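You operate a simulated robot arm through the tools that you are given. There is no shell and no other tool.

Carry out the task below with a simulated robot arm. There is one attempt and no reset: what you move stays moved.

JOB
Pack the blue crate on the top of the picking table. At the end: the orange tag is in the blue crate; the red bin card is in the blue crate; whatever was shut is shut again. Leave all else as you found it, and nothing knocked over (what rides in a drawer may roll over).

The check looks at the end state, three seconds after you hand in, the way a careful person would. Anything else that was tipped, shoved, dropped, spilled or broken makes it a failure.

ROBOT AND FRAMES
A 7-joint arm with a two-finger parallel gripper, fixed in place. Base frame: the origin is on the floor under the middle of its stand, x ahead of it, y to its left, z up; the work surface is at about z = 0.86. Lengths are in m, angles in rad, forces in N, time in s.
It reaches about 1.247 m from its shoulder. Its first joint turns from -2.304 to 2.304 rad. Payload 3.91 kg.
The TCP is the grasp point between the finger pads, 0.03 m short of the fingertips. In the tool frame z runs along the fingers and y along their closing line. Largest opening 0.11 m; finger width 0.02, thickness 0.01; the body of the gripper, 0.048 by 0.112 m, starts 0.055 m behind the TCP.
Orientation is that of the tool frame in the base frame, as a unit quaternion [x, y, z, w]. With the fingers straight down and closing along the base's y, the tool's x points along the base's -x, its y along +y and its z along -z.

CONTROLS
- The arm moves only by the tool play_rows. Its argument "targets" is a list of rows, each a list of 3 entries, a list of its own where there are three numbers: the shift along the tool's x, y, z in m, then the turn, a rotation vector about the tool's x, y, z in rad, then the closure, from 0 (fully open) to 1 (shut). In form: [[[x, y, z], [wx, wy, wz], hand], ...]. A call has 1 to 20 rows; each row shifts and turns the commanded pose from where the row before left it, along the tool's axes as they then stand. Each row takes 0.2 s and may step no farther than 0.05 m and 0.15 rad from the row before; otherwise, or with a gripper value out of range, the whole call is refused. Where a pose cannot be reached the arm comes as near as it can. A force on the tool above 40 N (or 10 N above the force at the start of the call, whichever is more), or a blocked arm, ends the call early, and 0.2 s more pass. The fingers move at their own pace (about 0.108 m/s each) and stop on an object; they squeeze with about 42 N. The grip force told is the motor's: it shows also when the fingers shut on nothing. Time passes only in rows, and 0.2 s behind the last, so rows that do not move let the fingers close. The reply holds the time, the measured pose of the TCP, the force on the tool along the base axes, the opening and the grip force, in the units named above and with some noise, with the torque about the TCP (base axes, N m) and any sound that the robot's microphone picked up.
- Cameras (640 x 400 px; columns grow to the right, rows downward): "scene" is fixed at [0.2225, -0.6491, 1.3099]; the picture's right is [0.93, -0.38, 0.00], its down [-0.12, -0.30, -0.95] and it looks along [0.36, 0.88, -0.32] (base axes); focal length 374 px, centre (320, 200). "wrist" rides on the gripper at [0.072, 0.017, -0.103] in the tool frame; the picture's right is [-0.23, 0.97, 0.00], its down [-0.76, -0.18, -0.62] and it looks along [-0.61, -0.14, 0.78] (tool axes); focal length 222 px, centre (320, 200). There is no depth. A picture from a camera that has moved, and an enlarged one, comes with that camera's place and axes in the base frame and with its lens.
- snapshot(camera): a new picture of that camera. No time passes.
- close_up(camera, box): a new picture of the part [left, top, right, bottom] of that camera's present view, enlarged. No time passes.
- sign_off(): hands the job in; it is judged then, once.

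Nothing tells you positions but the pictures and the camera data. Unless the task says otherwise, let go and move clear before handing in.

The tools are called after "Request:" as a command line: name --argument value ..., lists and objects as JSON in quotes. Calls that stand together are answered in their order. play_rows: Moves the arm, as the interface text tells. Its arguments: {"type":"object","properties":{"targets":{"type":"array"}},"required":["targets"]} The other tools are called the same way: snapshot (camera) takes a picture; close_up (camera, box) takes an enlarged picture of a part of a camera's view; sign_off () hands the job in.

At the start:

```text
clock: 0.0
position: [0.5314, 0.459, 1.2215]
tool_rot: [0.0, 1.0, 0.0, 0.0]
contact_force: [1.1, -0.9, -0.7]
torque: [0.0, 0.01, -0.02]
grip_width: 0.1098
finger_force: 0.1
```

scene: 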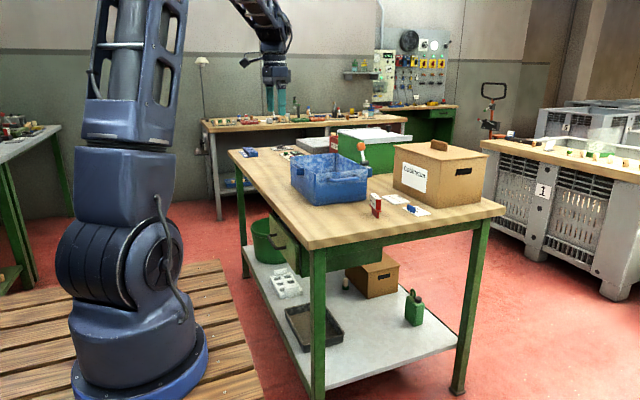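
wrist: 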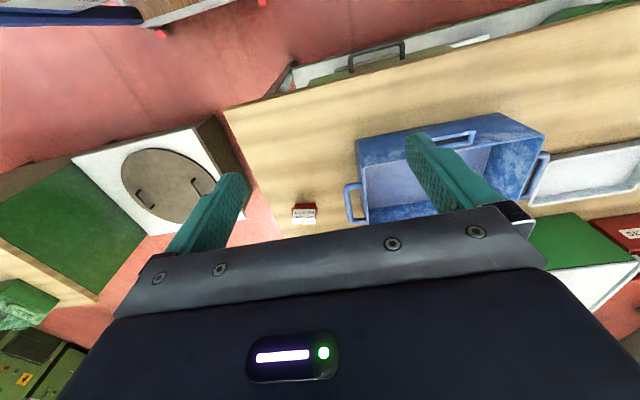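

I see the picking table with a blue crate, a cardboard box with a lid, a green box behind, and small red/white items near the front edge. I'll look closer at the table before moving.

Request:
close_up --camera "scene" --box '[220, 110, 380, 210]'

Request:
close_up --camera "scene" --box '[340, 130, 500, 230]'

Request:
close_up --camera "scene" --box '[220, 200, 440, 340]'

Request:
snapshot --camera "wrist"

```text
4.00 times, centred on (300, 160) of scene
camera zoom: at [0.2225, -0.6491, 1.3099], right [0.93, -0.38, 0.0], down [-0.12, -0.3, -0.95], along [0.36, 0.88, -0.32], focal length 1496 px, centre (400, 360)
```

zoom: 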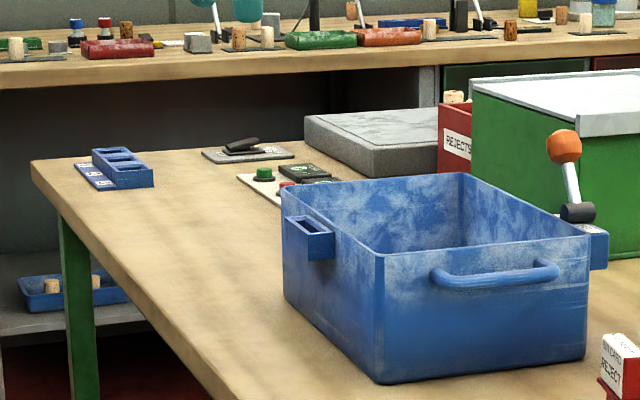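

```text
4.00 times, centred on (420, 180) of scene
camera zoom: at [0.2225, -0.6491, 1.3099], right [0.93, -0.38, 0.0], down [-0.12, -0.3, -0.95], along [0.36, 0.88, -0.32], focal length 1496 px, centre (-80, 280)
```

zoom: 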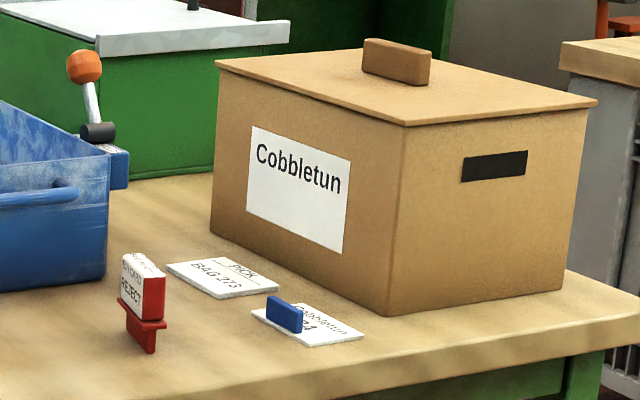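

```text
2.86 times, centred on (330, 270) of scene
camera zoom: at [0.2225, -0.6491, 1.3099], right [0.93, -0.38, 0.0], down [-0.12, -0.3, -0.95], along [0.36, 0.88, -0.32], focal length 1069 px, centre (291, 0)
```

zoom: 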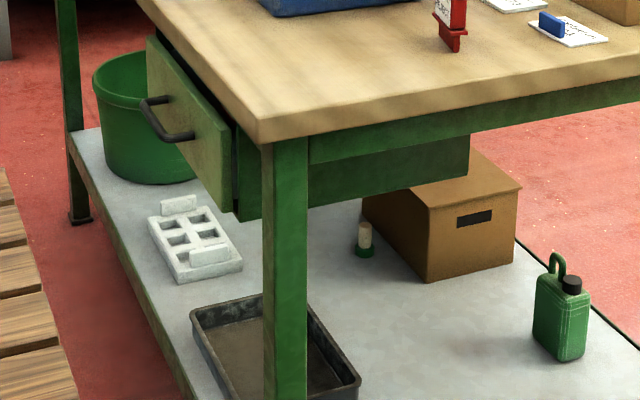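

```text
taken
camera wrist: at [0.4582, 0.4754, 1.3266], right [0.23, 0.97, 0.0], down [0.76, -0.18, 0.62], along [0.61, -0.14, -0.78], focal length 222 px, centre (320, 200)
```

wrist: 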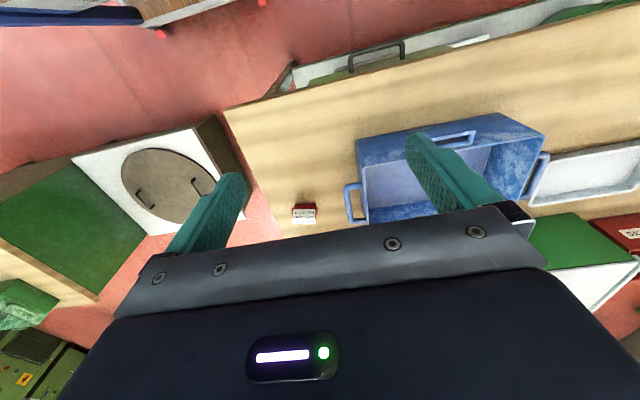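

The table holds a blue crate, a red upright "REJECT" card, two paper notes, and a lidded cardboard box labelled Cobbletun; there is also a drawer under the table facing the robot. I can't see an orange tag yet, so I'll zoom in further on the notes and other spots.

Request:
close_up --camera "scene" --box '[364, 185, 436, 230]'

Request:
close_up --camera "scene" --box '[230, 135, 310, 185]'

Request:
close_up --camera "scene" --box '[320, 125, 400, 175]'

Request:
close_up --camera "wrist" --box '[220, 20, 420, 240]'

Request:
close_up --camera "wrist" --box '[440, 0, 640, 280]'

Request:
close_up --camera "wrist" --box '[0, 100, 260, 320]'

```text
8.89 times, centred on (400, 208) of scene
camera zoom: at [0.2225, -0.6491, 1.3099], right [0.93, -0.38, 0.0], down [-0.12, -0.3, -0.95], along [0.36, 0.88, -0.32], focal length 3325 px, centre (-391, 133)
```

zoom: 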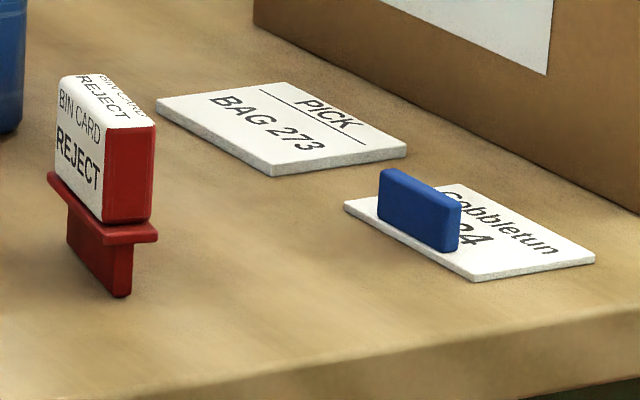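

```text
8.00 times, centred on (270, 160) of scene
camera zoom: at [0.2225, -0.6491, 1.3099], right [0.93, -0.38, 0.0], down [-0.12, -0.3, -0.95], along [0.36, 0.88, -0.32], focal length 2993 px, centre (720, 520)
```

zoom: 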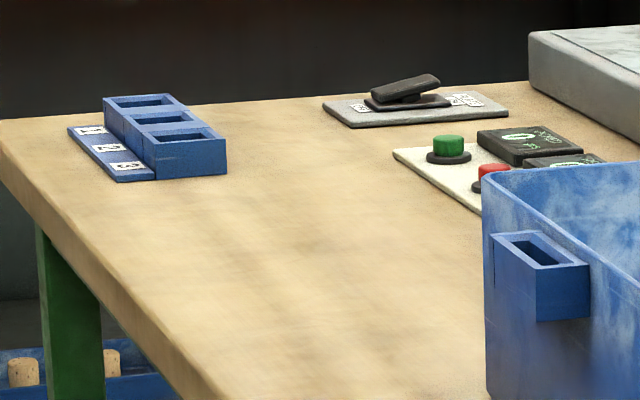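

```text
8.00 times, centred on (360, 150) of scene
camera zoom: at [0.2225, -0.6491, 1.3099], right [0.93, -0.38, 0.0], down [-0.12, -0.3, -0.95], along [0.36, 0.88, -0.32], focal length 2993 px, centre (0, 600)
```

zoom: 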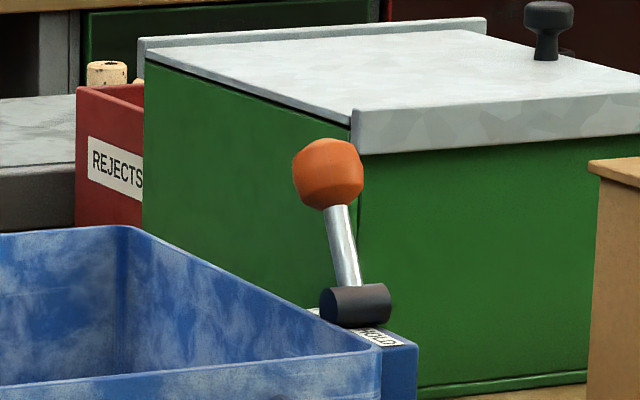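

```text
1.82 times, centred on (320, 130) of wrist
camera zoom: at [0.4582, 0.4754, 1.3266], right [0.23, 0.97, 0.0], down [0.76, -0.18, 0.62], along [0.61, -0.14, -0.78], focal length 404 px, centre (320, 327)
```

zoom: 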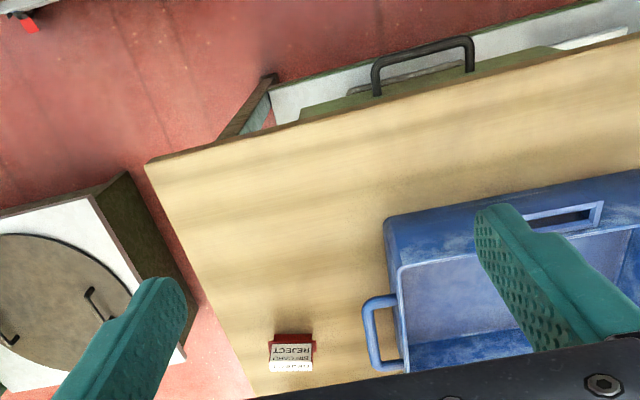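

```text
1.43 times, centred on (540, 140) of wrist
camera zoom: at [0.4582, 0.4754, 1.3266], right [0.23, 0.97, 0.0], down [0.76, -0.18, 0.62], along [0.61, -0.14, -0.78], focal length 317 px, centre (6, 286)
```

zoom: 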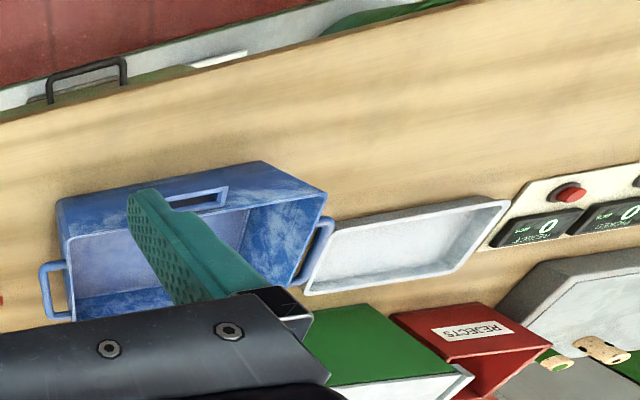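

```text
1.82 times, centred on (130, 210) of wrist
camera zoom: at [0.4582, 0.4754, 1.3266], right [0.23, 0.97, 0.0], down [0.76, -0.18, 0.62], along [0.61, -0.14, -0.78], focal length 404 px, centre (666, 182)
```

zoom: 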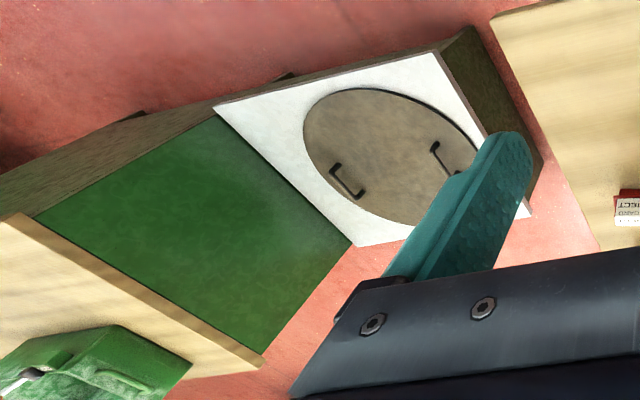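

The red "BIN CARD REJECT" card stands at about (0.83, 0.35), the crate spans about x 0.69–0.89, y 0.53–0.82, and the drawer with its handle is under the near table edge around y 0.4–0.75. I'll swing the wrist camera along the table at a safe height to look in the crate and search for the orange tag.

Request:
play_rows --targets '[[[0, 0.05, 0], [0, 0, 0], 0], [[0, 0.05, 0], [0, 0, 0], 0], [[0, 0.05, 0], [0, 0, 0], 0], [[0, 0.05, 0], [0, 0, 0], 0], [[0, 0.05, 0], [0, 0, 0], 0], [[0, 0.05, 0], [0, 0, 0], 0]]'

Request:
snapshot --camera "wrist"

Request:
snapshot --camera "scene"

```text
clock: 1.4
position: [0.5333, 0.7582, 1.2259]
tool_rot: [0.002, 1.0, 0.0, 0.001]
contact_force: [-0.6, -1.0, 1.7]
torque: [0.11, -0.01, -0.01]
grip_width: 0.11
finger_force: 0.1
```

```text
taken
camera wrist: at [0.4603, 0.7739, 1.3318], right [0.23, 0.97, 0.0], down [0.76, -0.18, 0.62], along [0.61, -0.14, -0.78], focal length 222 px, centre (320, 200)
```

wrist: 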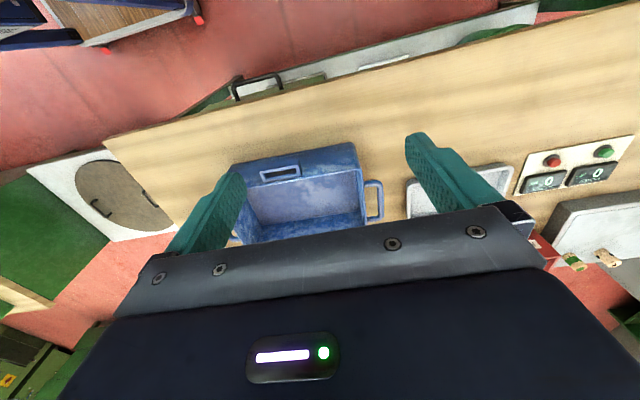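

```text
taken
```

scene: 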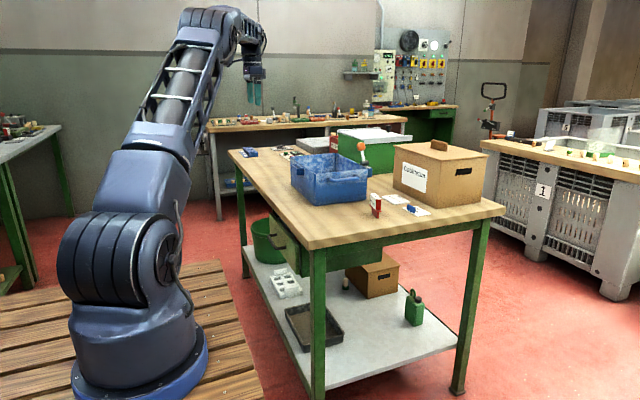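

The crate appears empty from here, and the drawer handle is visible at the table's near edge. I'll enlarge the wrist view for details.

Request:
close_up --camera "wrist" --box '[200, 120, 440, 260]'

Request:
close_up --camera "wrist" --box '[180, 0, 420, 140]'

Request:
close_up --camera "wrist" --box '[400, 0, 640, 140]'

Request:
close_up --camera "wrist" --box '[400, 120, 640, 300]'

```text
2.67 times, centred on (320, 190) of wrist
camera zoom: at [0.4603, 0.7739, 1.3318], right [0.23, 0.97, 0.0], down [0.76, -0.18, 0.62], along [0.61, -0.14, -0.78], focal length 592 px, centre (320, 227)
```

zoom: 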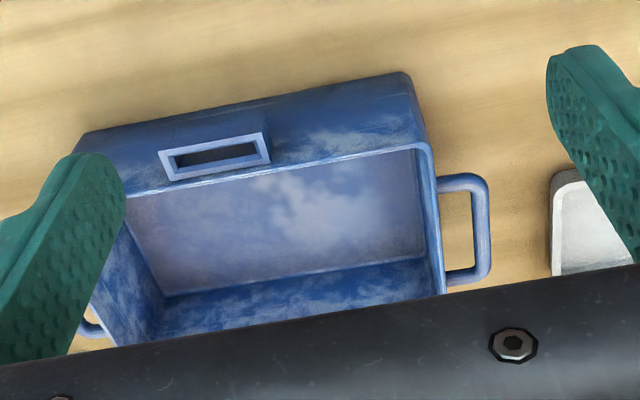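

```text
2.67 times, centred on (300, 70) of wrist
camera zoom: at [0.4603, 0.7739, 1.3318], right [0.23, 0.97, 0.0], down [0.76, -0.18, 0.62], along [0.61, -0.14, -0.78], focal length 592 px, centre (373, 547)
```

zoom: 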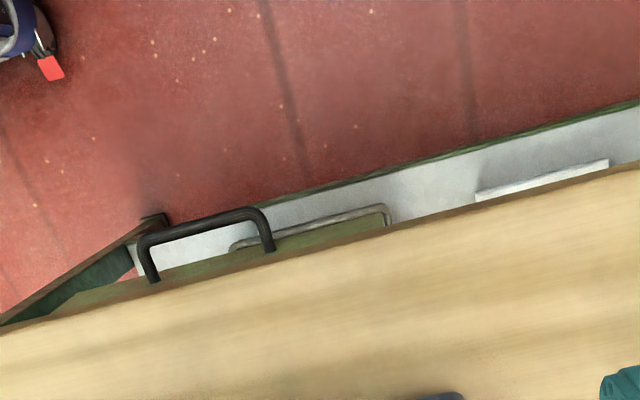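

```text
2.67 times, centred on (520, 70) of wrist
camera zoom: at [0.4603, 0.7739, 1.3318], right [0.23, 0.97, 0.0], down [0.76, -0.18, 0.62], along [0.61, -0.14, -0.78], focal length 592 px, centre (-213, 547)
```

zoom: 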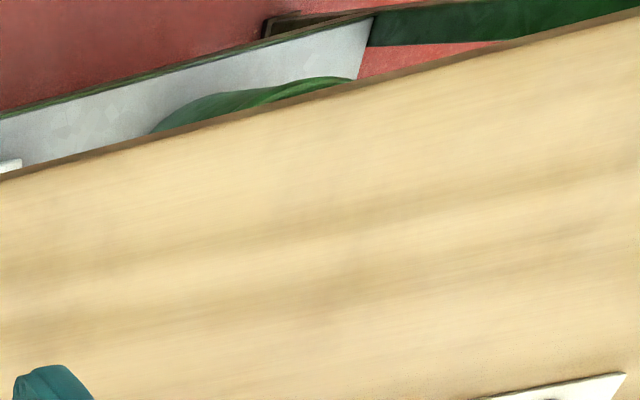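

```text
2.22 times, centred on (520, 210) of wrist
camera zoom: at [0.4603, 0.7739, 1.3318], right [0.23, 0.97, 0.0], down [0.76, -0.18, 0.62], along [0.61, -0.14, -0.78], focal length 494 px, centre (-124, 178)
```

zoom: 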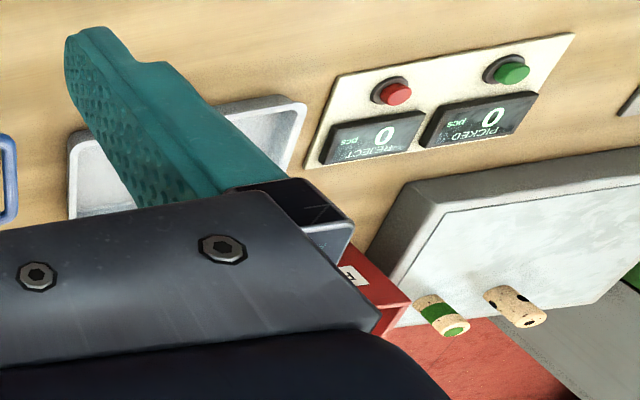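

The crate looks empty and the drawer is shut; no orange tag in sight yet. There is another structure on the −y side, so I'll swing over and look there before opening anything.

Request:
play_rows --targets '[[[0, -0.05, 0], [0, 0, 0], 0], [[0, -0.05, 0], [0, 0, 0], 0], [[0, -0.05, 0], [0, 0, 0], 0], [[0, -0.05, 0], [0, 0, 0], 0], [[0, -0.05, 0], [0, 0, 0], 0], [[0, -0.05, 0], [0, 0, 0], 0], [[0, -0.05, 0], [0, 0, 0], 0], [[0, -0.05, 0], [0, 0, 0], 0], [[0, -0.05, 0], [0, 0, 0], 0], [[0, -0.05, 0], [0, 0, 0], 0], [[0, -0.05, 0], [0, 0, 0], 0], [[0, -0.05, 0], [0, 0, 0], 0]]'

Request:
snapshot --camera "wrist"

Request:
snapshot --camera "scene"

```text
clock: 4.0
position: [0.5328, 0.1586, 1.2223]
tool_rot: [0.0, 1.0, 0.0, -0.001]
contact_force: [-0.4, 0.2, -0.1]
torque: [-0.03, 0.01, -0.01]
grip_width: 0.1098
finger_force: 0.1
```

```text
taken
camera wrist: at [0.4602, 0.1745, 1.3279], right [0.23, 0.97, 0.0], down [0.76, -0.18, 0.62], along [0.61, -0.14, -0.78], focal length 222 px, centre (320, 200)
```

wrist: 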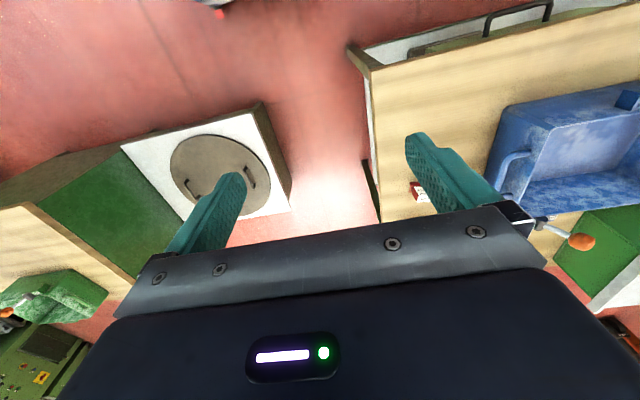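

```text
taken
```

scene: 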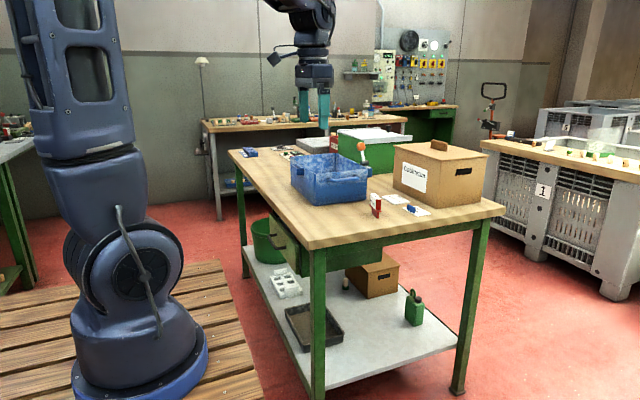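

No orange tag on the −y side either (that is a separate bench). I'll use free close-ups to check the shelf, the back table and the other benches for anything orange.

Request:
close_up --camera "scene" --box '[240, 215, 340, 370]'

Request:
close_up --camera "scene" --box '[200, 80, 330, 150]'

Request:
close_up --camera "scene" --box '[320, 70, 470, 150]'

Request:
close_up --camera "scene" --box '[480, 90, 640, 190]'

Request:
close_up --camera "scene" --box '[0, 100, 80, 160]'

Request:
close_up --camera "scene" --box '[330, 250, 440, 340]'

```text
2.58 times, centred on (290, 292) of scene
camera zoom: at [0.2225, -0.6491, 1.3099], right [0.93, -0.38, 0.0], down [-0.12, -0.3, -0.95], along [0.36, 0.88, -0.32], focal length 965 px, centre (397, -39)
```

zoom: 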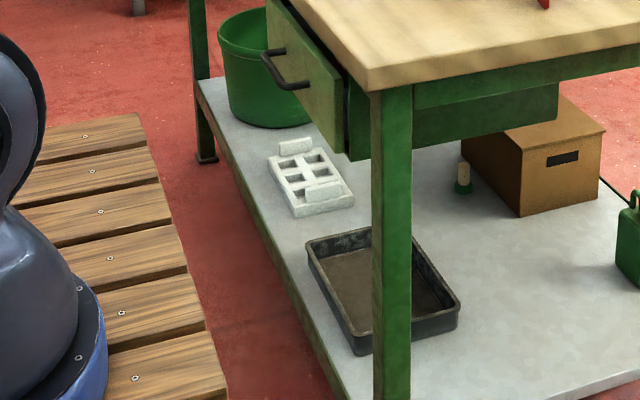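

```text
4.92 times, centred on (265, 115) of scene
camera zoom: at [0.2225, -0.6491, 1.3099], right [0.93, -0.38, 0.0], down [-0.12, -0.3, -0.95], along [0.36, 0.88, -0.32], focal length 1842 px, centre (591, 618)
```

zoom: 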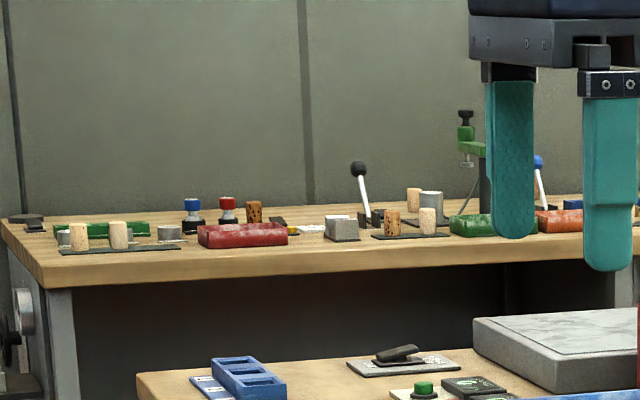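

```text
4.27 times, centred on (395, 110) of scene
camera zoom: at [0.2225, -0.6491, 1.3099], right [0.93, -0.38, 0.0], down [-0.12, -0.3, -0.95], along [0.36, 0.88, -0.32], focal length 1596 px, centre (0, 584)
```

zoom: 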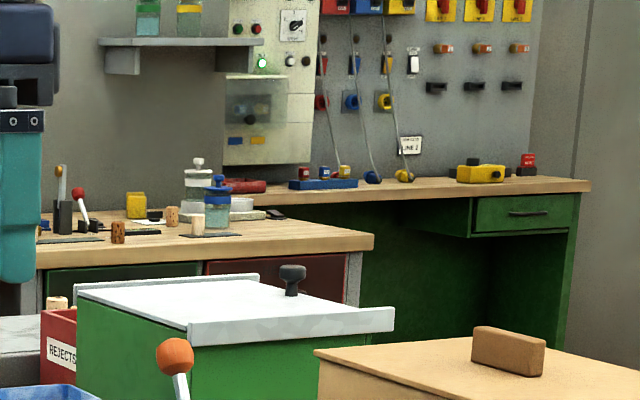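

```text
4.00 times, centred on (560, 140) of scene
camera zoom: at [0.2225, -0.6491, 1.3099], right [0.93, -0.38, 0.0], down [-0.12, -0.3, -0.95], along [0.36, 0.88, -0.32], focal length 1496 px, centre (-640, 440)
```

zoom: 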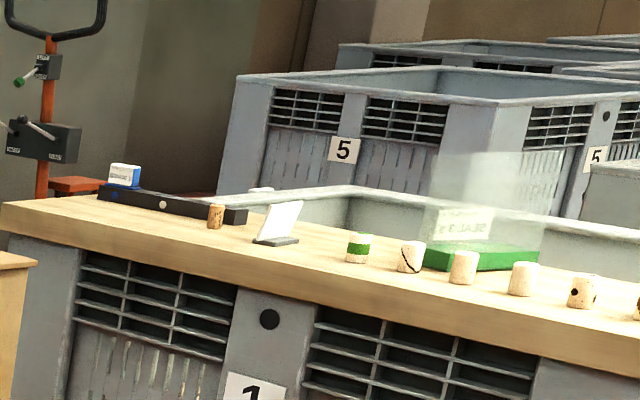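

```text
6.67 times, centred on (40, 130) of scene
camera zoom: at [0.2225, -0.6491, 1.3099], right [0.93, -0.38, 0.0], down [-0.12, -0.3, -0.95], along [0.36, 0.88, -0.32], focal length 2494 px, centre (2187, 667)
```

zoom: 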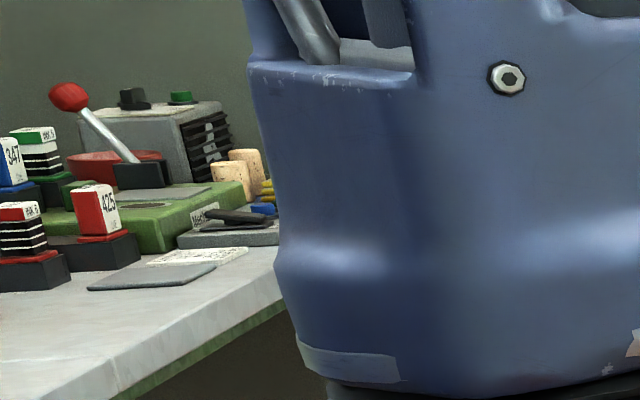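

```text
4.44 times, centred on (385, 295) of scene
camera zoom: at [0.2225, -0.6491, 1.3099], right [0.93, -0.38, 0.0], down [-0.12, -0.3, -0.95], along [0.36, 0.88, -0.32], focal length 1663 px, centre (31, -222)
```

zoom: 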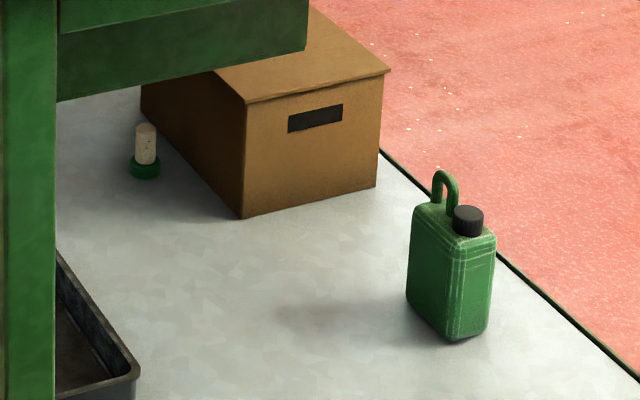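

The back tables and side benches look out of reach, and nothing there reads as an orange tag; the drawer is the likely place. I'll go to the far (+y) side of the drawer, turn the hand 90° and look along the gap between the table and my stand before touching the handle.

Request:
play_rows --targets '[[[0, 0.05, 0], [0, 0, 0], 0], [[0, 0.05, 0], [0, 0, 0], 0], [[0, 0.05, 0], [0, 0, 0], 0], [[0, 0.05, 0], [0, 0, 0], 0], [[0, 0.05, 0], [0, 0, 0], 0], [[0, 0.05, 0], [0, 0, 0], 0], [[0, 0.05, 0], [0, 0, 0], 0], [[0, 0.05, 0], [0, 0, 0], 0], [[0, 0.05, 0], [0, 0, 0], 0], [[0, 0.05, 0], [0, 0, 0], 0], [[0, 0.05, 0], [0, 0, 0], 0], [[0.03, 0.05, 0], [0, 0, 0], 0], [[0.03, 0.04, 0], [0, 0, 0], 0]]'

Request:
play_rows --targets '[[[0, 0, 0], [0, 0, 0.1428], 0], [[0, 0, 0], [0, 0, 0.1428], 0], [[0, 0, 0], [0, 0, 0.1428], 0], [[0, 0, 0], [0, 0, 0.1428], 0], [[0, 0, 0], [0, 0, 0.1428], 0], [[0, 0, 0], [0, 0, 0.1428], 0], [[0, 0, 0], [0, 0, 0.1428], 0], [[0, 0, 0], [0, 0, 0.1428], 0], [[0, 0, 0], [0, 0, 0.1428], 0], [[0, 0, 0], [0, 0, 0.1428], 0], [[0, 0, 0], [0, 0, 0.1428], 0]]'

Request:
snapshot --camera "wrist"

Request:
snapshot --camera "scene"

```text
refused: row 12 steps farther than a row can; nothing moved
```

```text
clock: 6.4
position: [0.5324, 0.1597, 1.2222]
tool_rot: [0.708, 0.706, 0.001, 0.001]
contact_force: [0.7, 0.7, 0.3]
torque: [0.04, 0.0, -0.02]
grip_width: 0.1102
finger_force: 0.0
```

```text
taken
camera wrist: at [0.5482, 0.2305, 1.3265], right [0.97, -0.23, 0.0], down [-0.18, -0.76, 0.62], along [-0.14, -0.61, -0.78], focal length 222 px, centre (320, 200)
```

wrist: 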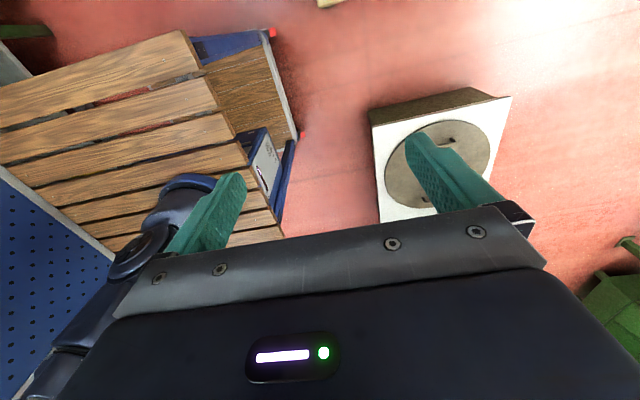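

```text
taken
```

scene: 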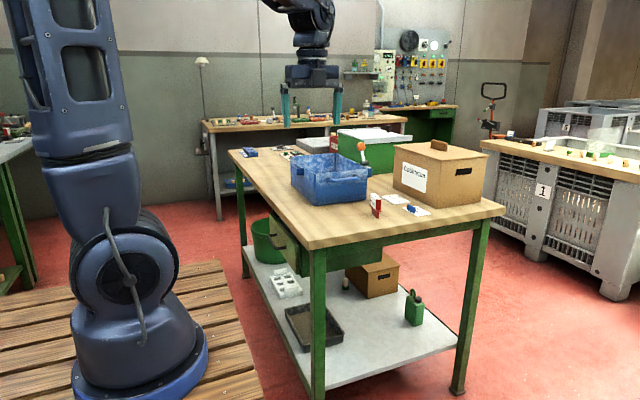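

The hand is turned with the camera now looking toward −y, and I can see my stand's slatted top (about z 0.82, x up to ~0.31, |y| up to ~0.28). Next I move to the +y side to view the drawer front and handle from there.

Request:
play_rows --targets '[[[0.049, -0.007, 0], [0, 0, 0], 0], [[0.049, -0.007, 0], [0, 0, 0], 0], [[0.049, -0.007, 0], [0, 0, 0], 0], [[0.049, -0.007, 0], [0, 0, 0], 0], [[0.049, -0.007, 0], [0, 0, 0], 0], [[0.049, -0.007, 0], [0, 0, 0], 0], [[0.049, -0.007, 0], [0, 0, 0], 0], [[0.049, -0.007, 0], [0, 0, 0], 0], [[0.049, -0.007, 0], [0, 0, 0], 0], [[0.049, -0.007, 0], [0, 0, 0], 0], [[0.049, -0.007, 0], [0, 0, 0], 0], [[0.049, -0.007, 0], [0, 0, 0], 0], [[0.049, -0.007, 0], [0, 0, 0], 0]]'

Request:
snapshot --camera "wrist"

Request:
snapshot --camera "scene"

```text
clock: 9.2
position: [0.4397, 0.7945, 1.2239]
tool_rot: [0.708, 0.707, 0.001, 0.0]
contact_force: [0.5, 0.1, 1.5]
torque: [0.05, 0.01, -0.03]
grip_width: 0.1098
finger_force: 0.1
```

```text
taken
camera wrist: at [0.4562, 0.8659, 1.3283], right [0.97, -0.23, 0.0], down [-0.18, -0.76, 0.62], along [-0.14, -0.6, -0.78], focal length 222 px, centre (320, 200)
```

wrist: 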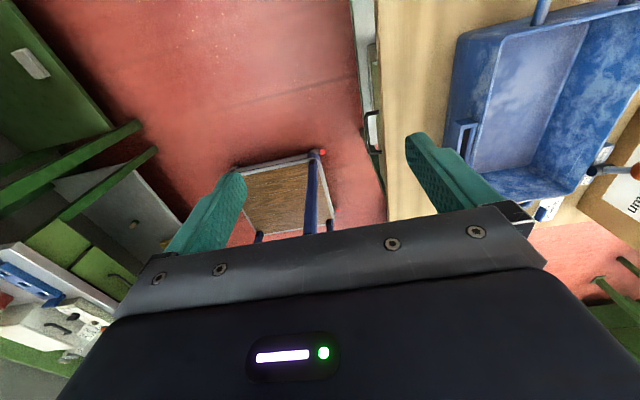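

```text
taken
```

scene: 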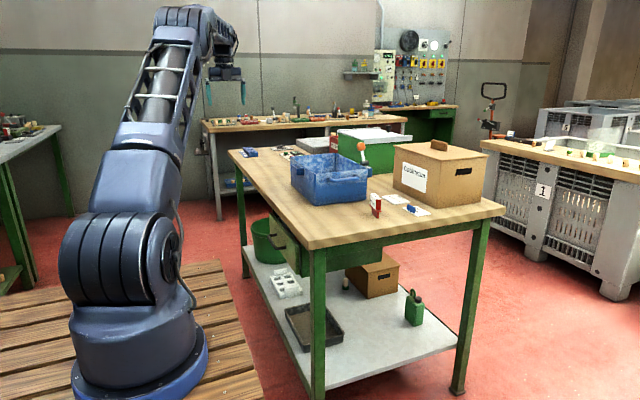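

From here the crate interior looks empty, and the drawer handle is visible along the table's near edge. I'll enlarge that region.

Request:
close_up --camera "wrist" --box '[310, 0, 470, 200]'

Request:
close_up --camera "wrist" --box '[440, 0, 640, 240]'

```text
2.00 times, centred on (390, 100) of wrist
camera zoom: at [0.4562, 0.8659, 1.3283], right [0.97, -0.23, 0.0], down [-0.18, -0.76, 0.62], along [-0.14, -0.6, -0.78], focal length 444 px, centre (180, 400)
```

zoom: 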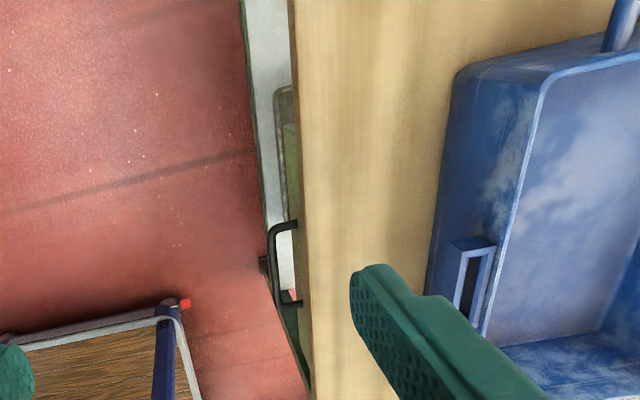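

```text
1.67 times, centred on (540, 120) of wrist
camera zoom: at [0.4562, 0.8659, 1.3283], right [0.97, -0.23, 0.0], down [-0.18, -0.76, 0.62], along [-0.14, -0.6, -0.78], focal length 370 px, centre (-47, 333)
```

zoom: 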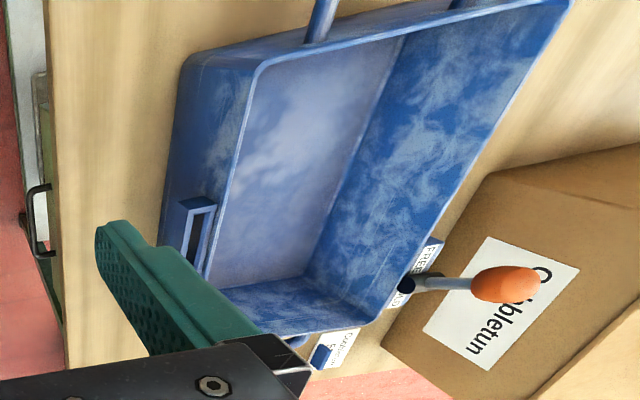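

The handle is a loop from about y 0.53 to 0.65 with its bar near x 0.528, z 0.72, standing about 4 cm off the drawer front. I'll line up at y 0.59, well back from the table, and tilt the hand toward horizontal.

Request:
play_rows --targets '[[[-0.049, -0.01, 0], [0, 0, 0], 0], [[-0.049, -0.01, 0], [0, 0, 0], 0], [[-0.049, -0.01, 0], [0, 0, 0], 0], [[-0.049, -0.01, 0], [0, 0, 0], 0], [[-0.009, 0, 0], [0, 0, 0], 0], [[0, 0, 0], [-0.1357, 0, 0], 0], [[0, 0, 0], [-0.1357, 0, 0], 0], [[0, 0, 0], [-0.1357, 0, 0], 0], [[0, 0, 0], [-0.1357, 0, 0], 0], [[0, 0, 0], [-0.1357, 0, 0], 0], [[0, 0, 0], [-0.1357, 0, 0], 0], [[0, 0, 0], [-0.1357, 0, 0], 0], [[0, 0, 0], [-0.1357, 0, 0], 0], [[0, 0, 0], [-0.1357, 0, 0], 0]]'

Request:
snapshot --camera "scene"

Request:
snapshot --camera "wrist"

```text
clock: 12.2
position: [0.4447, 0.632, 1.2237]
tool_rot: [0.58, 0.579, 0.405, 0.405]
contact_force: [0.8, -1.0, 0.7]
torque: [0.03, 0.1, 0.03]
grip_width: 0.1102
finger_force: 0.1
out of reach, approached as far as the arm can: row 12, 13, 14
```

```text
taken
```

scene: 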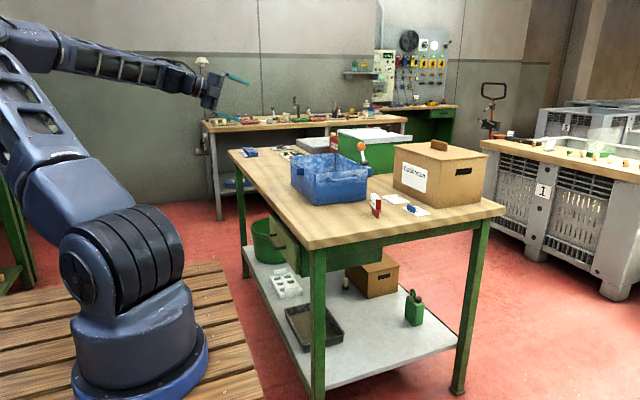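

```text
taken
camera wrist: at [0.3524, 0.7034, 1.2774], right [0.33, -0.23, 0.92], down [-0.65, -0.76, 0.05], along [0.69, -0.61, -0.4], focal length 222 px, centre (320, 200)
```

wrist: 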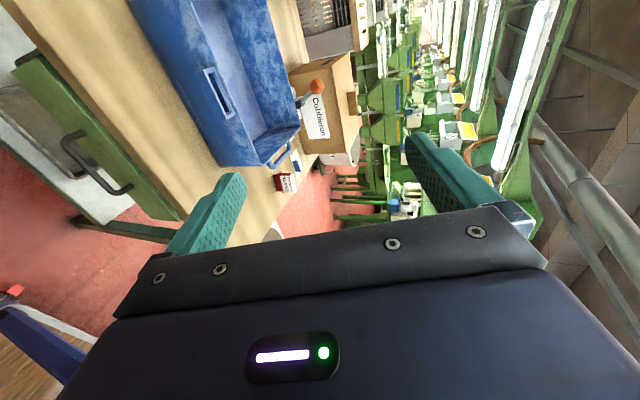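

The arm couldn't quite hold a 70° tilt at this height. A 50° tilt is enough for gripping the bar, so I'll ease back and see where the pose settles.

Request:
play_rows --targets '[[[0, 0, 0], [0.117, 0, 0], 0], [[0, 0, 0], [0.117, 0, 0], 0], [[0, 0, 0], [0.117, 0, 0], 0], [[0, 0, 0], [0, 0, 0], 0]]'

```text
clock: 13.2
position: [0.4435, 0.6334, 1.2239]
tool_rot: [0.641, 0.641, 0.298, 0.298]
contact_force: [0.0, -0.4, 0.2]
torque: [-0.01, -0.02, 0.01]
grip_width: 0.1102
finger_force: 0.1
```

The hand is now tilted 50°, at (0.444, 0.633, 1.224). I'll move down in front of the drawer at a stand-off distance.

Request:
play_rows --targets '[[[-0.0072, -0.0374, 0.0264], [0, 0, 0], 0], [[-0.0072, -0.0374, 0.0264], [0, 0, 0], 0], [[-0.0072, -0.0374, 0.0264], [0, 0, 0], 0], [[-0.0072, -0.0374, 0.0264], [0, 0, 0], 0], [[-0.0072, -0.0374, 0.0264], [0, 0, 0], 0], [[-0.0072, -0.0374, 0.0264], [0, 0, 0], 0]]'

Request:
snapshot --camera "scene"

Request:
snapshot --camera "wrist"

```text
clock: 14.6
position: [0.4199, 0.5908, 0.9503]
tool_rot: [0.642, 0.641, 0.299, 0.297]
contact_force: [0.0, -0.5, 0.1]
torque: [-0.01, 0.04, 0.01]
grip_width: 0.1098
finger_force: 0.0
```

```text
taken
```

scene: 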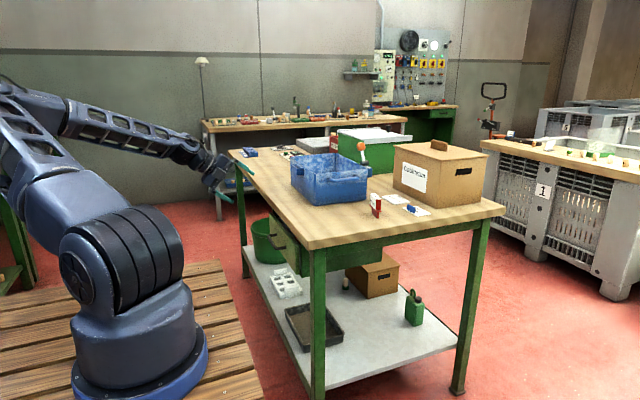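

```text
taken
camera wrist: at [0.3513, 0.6618, 1.0302], right [0.63, -0.23, 0.75], down [-0.59, -0.76, 0.26], along [0.51, -0.61, -0.61], focal length 222 px, centre (320, 200)
```

wrist: 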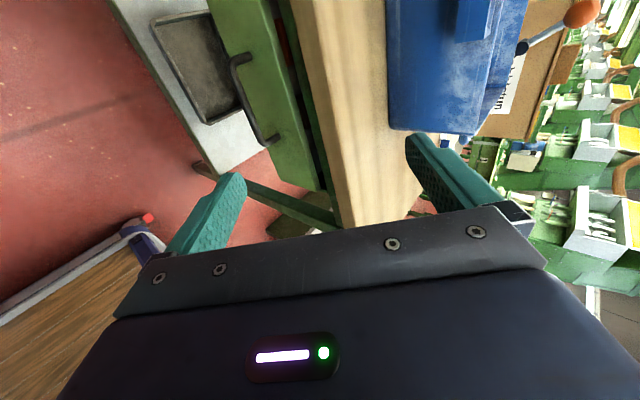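

The drawer front and handle are in the wrist view, and there seems to be a slight gap above the drawer front. I'll zoom in.

Request:
close_up --camera "wrist" --box '[180, 0, 380, 220]'

Request:
close_up --camera "wrist" --box '[220, 0, 330, 70]'

```text
1.82 times, centred on (280, 110) of wrist
camera zoom: at [0.3513, 0.6618, 1.0302], right [0.63, -0.23, 0.75], down [-0.59, -0.76, 0.26], along [0.51, -0.61, -0.61], focal length 404 px, centre (393, 364)
```

zoom: 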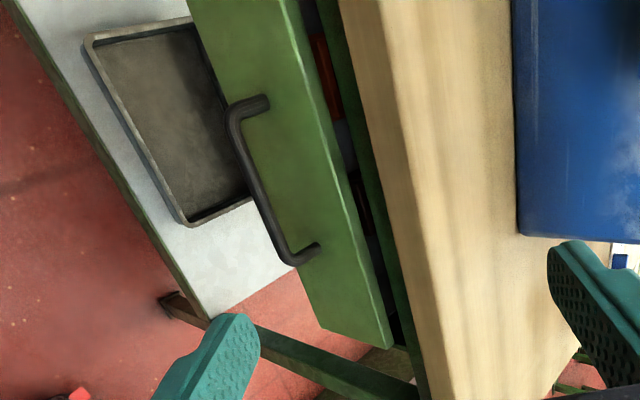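

```text
5.71 times, centred on (275, 35) of wrist
camera zoom: at [0.3513, 0.6618, 1.0302], right [0.63, -0.23, 0.75], down [-0.59, -0.76, 0.26], along [0.51, -0.61, -0.61], focal length 1269 px, centre (577, 1143)
```

zoom: 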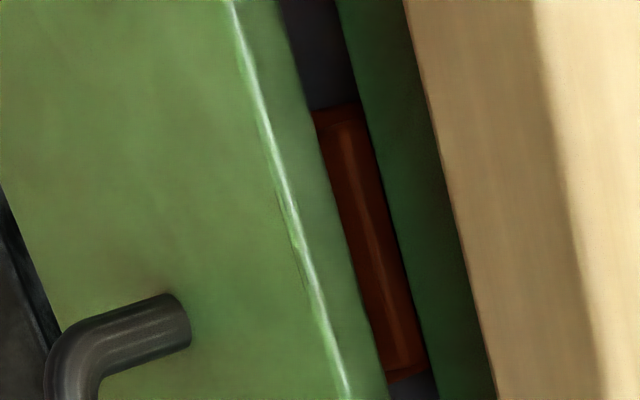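

Inside the slightly gapped drawer there's an orange-brown object, so the tag is probably there. I'll move to a stand-off in front of the handle along the approach line, with the fingers part-closed to about 4 cm.

Request:
play_rows --targets '[[[0, -0.0264, 0.0291], [0, 0, 0], 0.63], [[0, -0.0264, 0.0291], [0, 0, 0], 0.63], [[0, -0.0264, 0.0291], [0, 0, 0], 0.63], [[0, -0.0264, 0.0291], [0, 0, 0], 0.63], [[0, 0, 0], [0, 0, 0], 0.63]]'

Request:
snapshot --camera "wrist"

Request:
close_up --camera "scene" --box '[180, 130, 340, 290]'

```text
clock: 15.8
position: [0.4415, 0.5892, 0.7938]
tool_rot: [0.641, 0.641, 0.298, 0.298]
contact_force: [0.5, -1.0, -0.4]
torque: [-0.03, -0.01, 0.0]
grip_width: 0.0407
finger_force: 0.0
```

```text
taken
camera wrist: at [0.3727, 0.6606, 0.8746], right [0.63, -0.23, 0.75], down [-0.59, -0.76, 0.27], along [0.51, -0.61, -0.61], focal length 222 px, centre (320, 200)
```

wrist: 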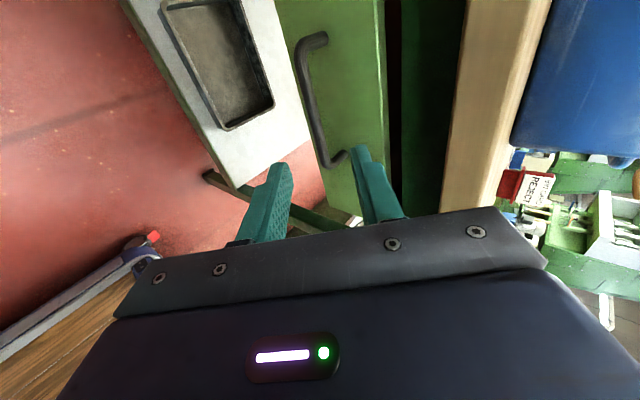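

```text
2.50 times, centred on (260, 210) of scene
camera zoom: at [0.2225, -0.6491, 1.3099], right [0.93, -0.38, 0.0], down [-0.12, -0.3, -0.95], along [0.36, 0.88, -0.32], focal length 935 px, centre (470, 175)
```

zoom: 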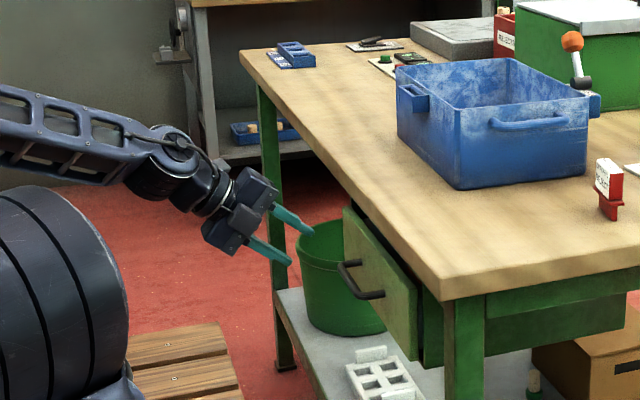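

The handle bar sits at about (0.528, 0.59, 0.716), nearly on my approach line. I'll advance 10 cm and check for contact.

Request:
play_rows --targets '[[[0, -0.0013, 0.0334], [0, 0, 0], 0.63], [[0, -0.0013, 0.0334], [0, 0, 0], 0.63], [[0, -0.0014, 0.0334], [0, 0, 0], 0.63], [[0, 0, 0], [0, 0, 0], 0.63]]'

Request:
snapshot --camera "wrist"

Request:
close_up --camera "scene" --box '[230, 200, 330, 280]'

```text
clock: 16.8
position: [0.5169, 0.5903, 0.7252]
tool_rot: [0.641, 0.641, 0.298, 0.299]
contact_force: [0.6, 0.4, -0.2]
torque: [0.01, 0.03, 0.0]
grip_width: 0.0408
finger_force: 0.1
```

```text
taken
camera wrist: at [0.4484, 0.6628, 0.8074], right [0.63, -0.23, 0.74], down [-0.59, -0.76, 0.27], along [0.51, -0.61, -0.61], focal length 222 px, centre (320, 200)
```

wrist: 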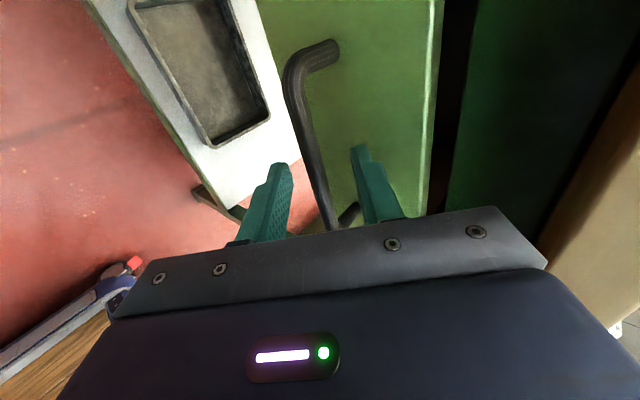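

```text
5.00 times, centred on (280, 240) of scene
camera zoom: at [0.2225, -0.6491, 1.3099], right [0.93, -0.38, 0.0], down [-0.12, -0.3, -0.95], along [0.36, 0.88, -0.32], focal length 1870 px, centre (520, 0)
```

zoom: 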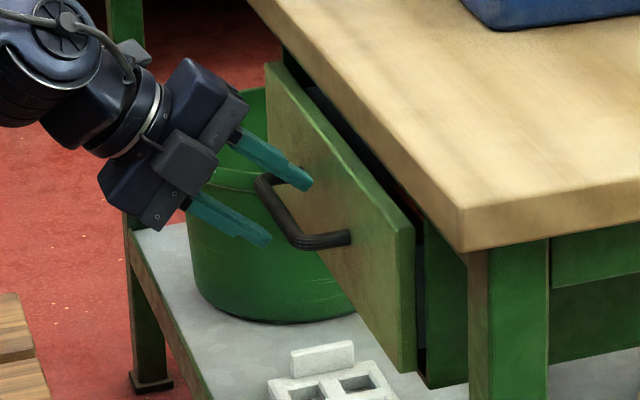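

The bar lies between the two fingers with no contact. I'll close on it.

Request:
play_rows --targets '[[[0, 0, 0], [0, 0, 0], 0.8], [[0, 0, 0], [0, 0, 0], 1.0], [[0, 0, 0], [0, 0, 0], 1.0], [[0, 0, 0], [0, 0, 0], 1.0]]'

Request:
snapshot --camera "wrist"

```text
clock: 17.8
position: [0.5161, 0.5918, 0.7243]
tool_rot: [0.641, 0.642, 0.298, 0.298]
contact_force: [-21.3, -3.8, -25.9]
torque: [0.03, 0.74, 0.54]
grip_width: 0.0117
finger_force: 45.0
```

```text
taken
camera wrist: at [0.4471, 0.663, 0.8058], right [0.63, -0.23, 0.74], down [-0.59, -0.76, 0.27], along [0.51, -0.61, -0.61], focal length 222 px, centre (320, 200)
```

wrist: 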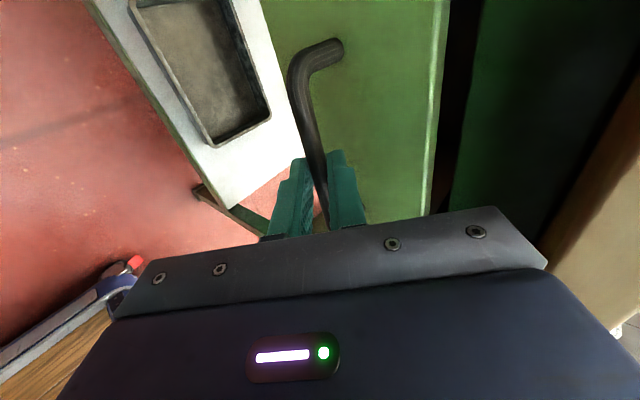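

The bar is gripped (width 11.7 mm), with some sideways load since the bar sits slightly below my centre line. I'll shift a few millimetres to relieve that before pulling.

Request:
play_rows --targets '[[[0, -0.003, 0], [0, 0, 0], 1.0], [[0, -0.002, 0], [0, 0, 0], 1.0], [[0, 0, 0], [0, 0, 0], 1.0]]'

```text
clock: 18.6
position: [0.5149, 0.5914, 0.7242]
tool_rot: [0.64, 0.641, 0.301, 0.298]
contact_force: [4.2, 13.7, 3.8]
torque: [-0.48, -0.18, 0.14]
grip_width: 0.0114
finger_force: 45.0
```

Load is relieved. Now a gentle test pull straight back (−x).

Request:
play_rows --targets '[[[0, -0.0064, -0.0077], [0, 0, 0], 1.0], [[0, -0.0064, -0.0077], [0, 0, 0], 1.0], [[0, -0.0064, -0.0077], [0, 0, 0], 1.0], [[0, -0.0064, -0.0077], [0, 0, 0], 1.0]]'

Request:
close_up --camera "scene" --box '[220, 180, 340, 280]'

```text
clock: 19.6
position: [0.4736, 0.5896, 0.7256]
tool_rot: [0.64, 0.641, 0.301, 0.297]
contact_force: [1.2, -1.0, 0.3]
torque: [-0.5, -0.03, 0.15]
grip_width: 0.0121
finger_force: 44.9
stopped in row 4: the force on the tool passed its limit at 41 N (the readings are from after the stop); the commanded pose is now the measured one
```

```text
4.00 times, centred on (280, 230) of scene
camera zoom: at [0.2225, -0.6491, 1.3099], right [0.93, -0.38, 0.0], down [-0.12, -0.3, -0.95], along [0.36, 0.88, -0.32], focal length 1496 px, centre (480, 80)
```

zoom: 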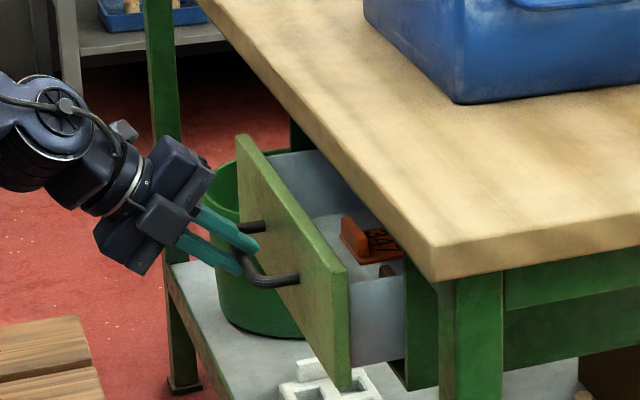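

The drawer slides, and an orange tag is visible inside it. I'll keep pulling, slowly.

Request:
play_rows --targets '[[[0, -0.0045, -0.0054], [0, 0, 0], 1.0], [[0, -0.0064, -0.0077], [0, 0, 0], 1.0], [[0, -0.0064, -0.0077], [0, 0, 0], 1.0], [[0, -0.0064, -0.0077], [0, 0, 0], 1.0], [[0, -0.0064, -0.0077], [0, 0, 0], 1.0], [[0, -0.0064, -0.0077], [0, 0, 0], 1.0]]'

Request:
close_up --camera "scene" --box '[220, 180, 340, 280]'

```text
clock: 21.0
position: [0.416, 0.5905, 0.7246]
tool_rot: [0.641, 0.641, 0.301, 0.296]
contact_force: [-0.2, 7.5, 6.1]
torque: [-0.31, -0.14, 0.4]
grip_width: 0.0118
finger_force: 45.3
```

```text
4.00 times, centred on (280, 230) of scene
camera zoom: at [0.2225, -0.6491, 1.3099], right [0.93, -0.38, 0.0], down [-0.12, -0.3, -0.95], along [0.36, 0.88, -0.32], focal length 1496 px, centre (480, 80)
```

zoom: 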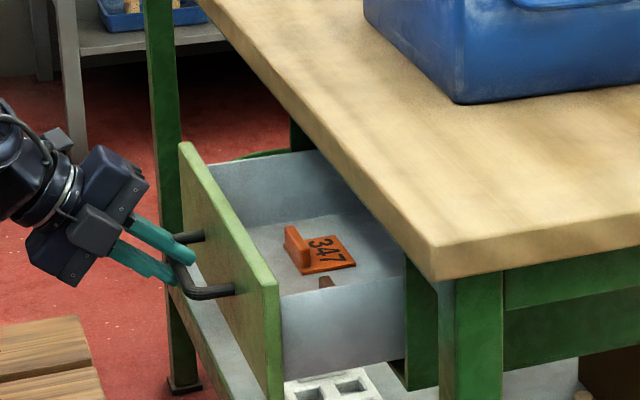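

The drawer is about 10 cm open and the orange tag "347" (a plate with an upright grip ridge) is lying inside, still under the table edge. I'll pull further so it comes clear of the table top.

Request:
play_rows --targets '[[[0, -0.0064, -0.0077], [0, 0, 0], 1.0], [[0, -0.0064, -0.0077], [0, 0, 0], 1.0], [[0, -0.0064, -0.0077], [0, 0, 0], 1.0], [[0, -0.0064, -0.0077], [0, 0, 0], 1.0], [[0, -0.0064, -0.0077], [0, 0, 0], 1.0], [[0, -0.0064, -0.0077], [0, 0, 0], 1.0], [[0, -0.0064, -0.0077], [0, 0, 0], 1.0]]'

Request:
close_up --camera "scene" --box '[220, 180, 340, 280]'

Request:
snapshot --camera "scene"

```text
clock: 22.6
position: [0.3463, 0.5907, 0.7245]
tool_rot: [0.641, 0.641, 0.3, 0.297]
contact_force: [1.2, 10.0, 8.6]
torque: [-0.62, -0.17, -0.05]
grip_width: 0.0115
finger_force: 44.6
```

```text
4.00 times, centred on (280, 230) of scene
camera zoom: at [0.2225, -0.6491, 1.3099], right [0.93, -0.38, 0.0], down [-0.12, -0.3, -0.95], along [0.36, 0.88, -0.32], focal length 1496 px, centre (480, 80)
```

zoom: 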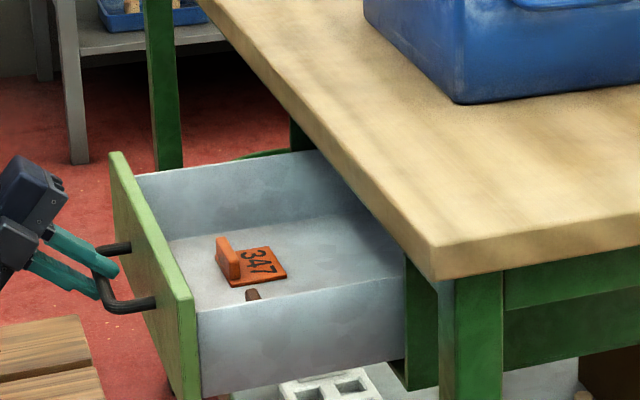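

```text
taken
```

scene: 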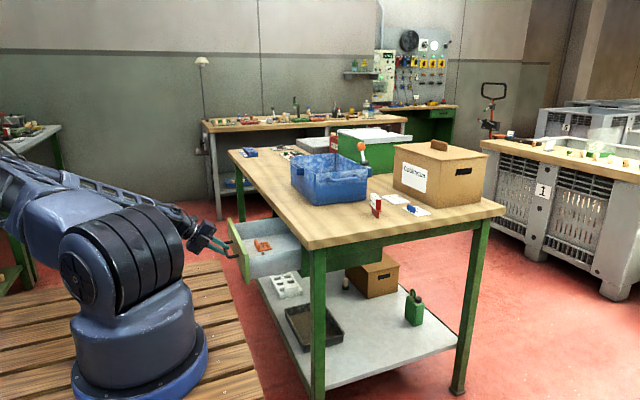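

The drawer is now about 17 cm open with the tag's ridge near x 0.48. I'll draw it out a few centimetres more for clearance from the table edge.

Request:
play_rows --targets '[[[0, -0.0064, -0.0077], [0, 0, 0], 1.0], [[0, -0.0064, -0.0077], [0, 0, 0], 1.0], [[0, -0.0064, -0.0077], [0, 0, 0], 1.0], [[0, -0.0064, -0.0077], [0, 0, 0], 1.0]]'

Request:
close_up --camera "scene" --box '[220, 180, 340, 280]'

```text
clock: 23.5
position: [0.335, 0.592, 0.7233]
tool_rot: [0.642, 0.641, 0.296, 0.3]
contact_force: [0.9, -4.3, 10.1]
torque: [-0.61, -0.18, 0.04]
grip_width: 0.0116
finger_force: 44.8
out of reach, approached as far as the arm can: row 2, 3, 4
stopped in row 4: the force on the tool passed its limit at 43 N (the readings are from after the stop); the commanded pose is now the measured one
```

```text
4.00 times, centred on (280, 230) of scene
camera zoom: at [0.2225, -0.6491, 1.3099], right [0.93, -0.38, 0.0], down [-0.12, -0.3, -0.95], along [0.36, 0.88, -0.32], focal length 1496 px, centre (480, 80)
```

zoom: 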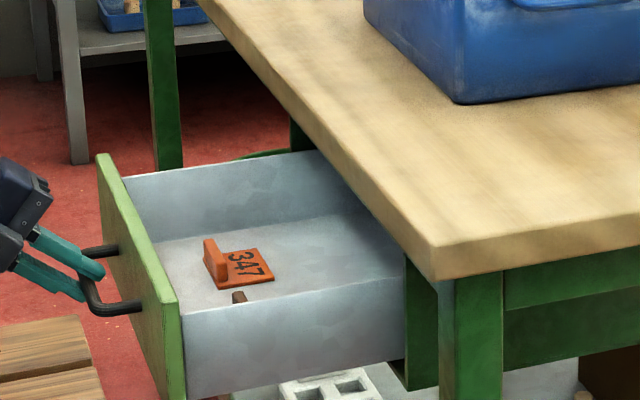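

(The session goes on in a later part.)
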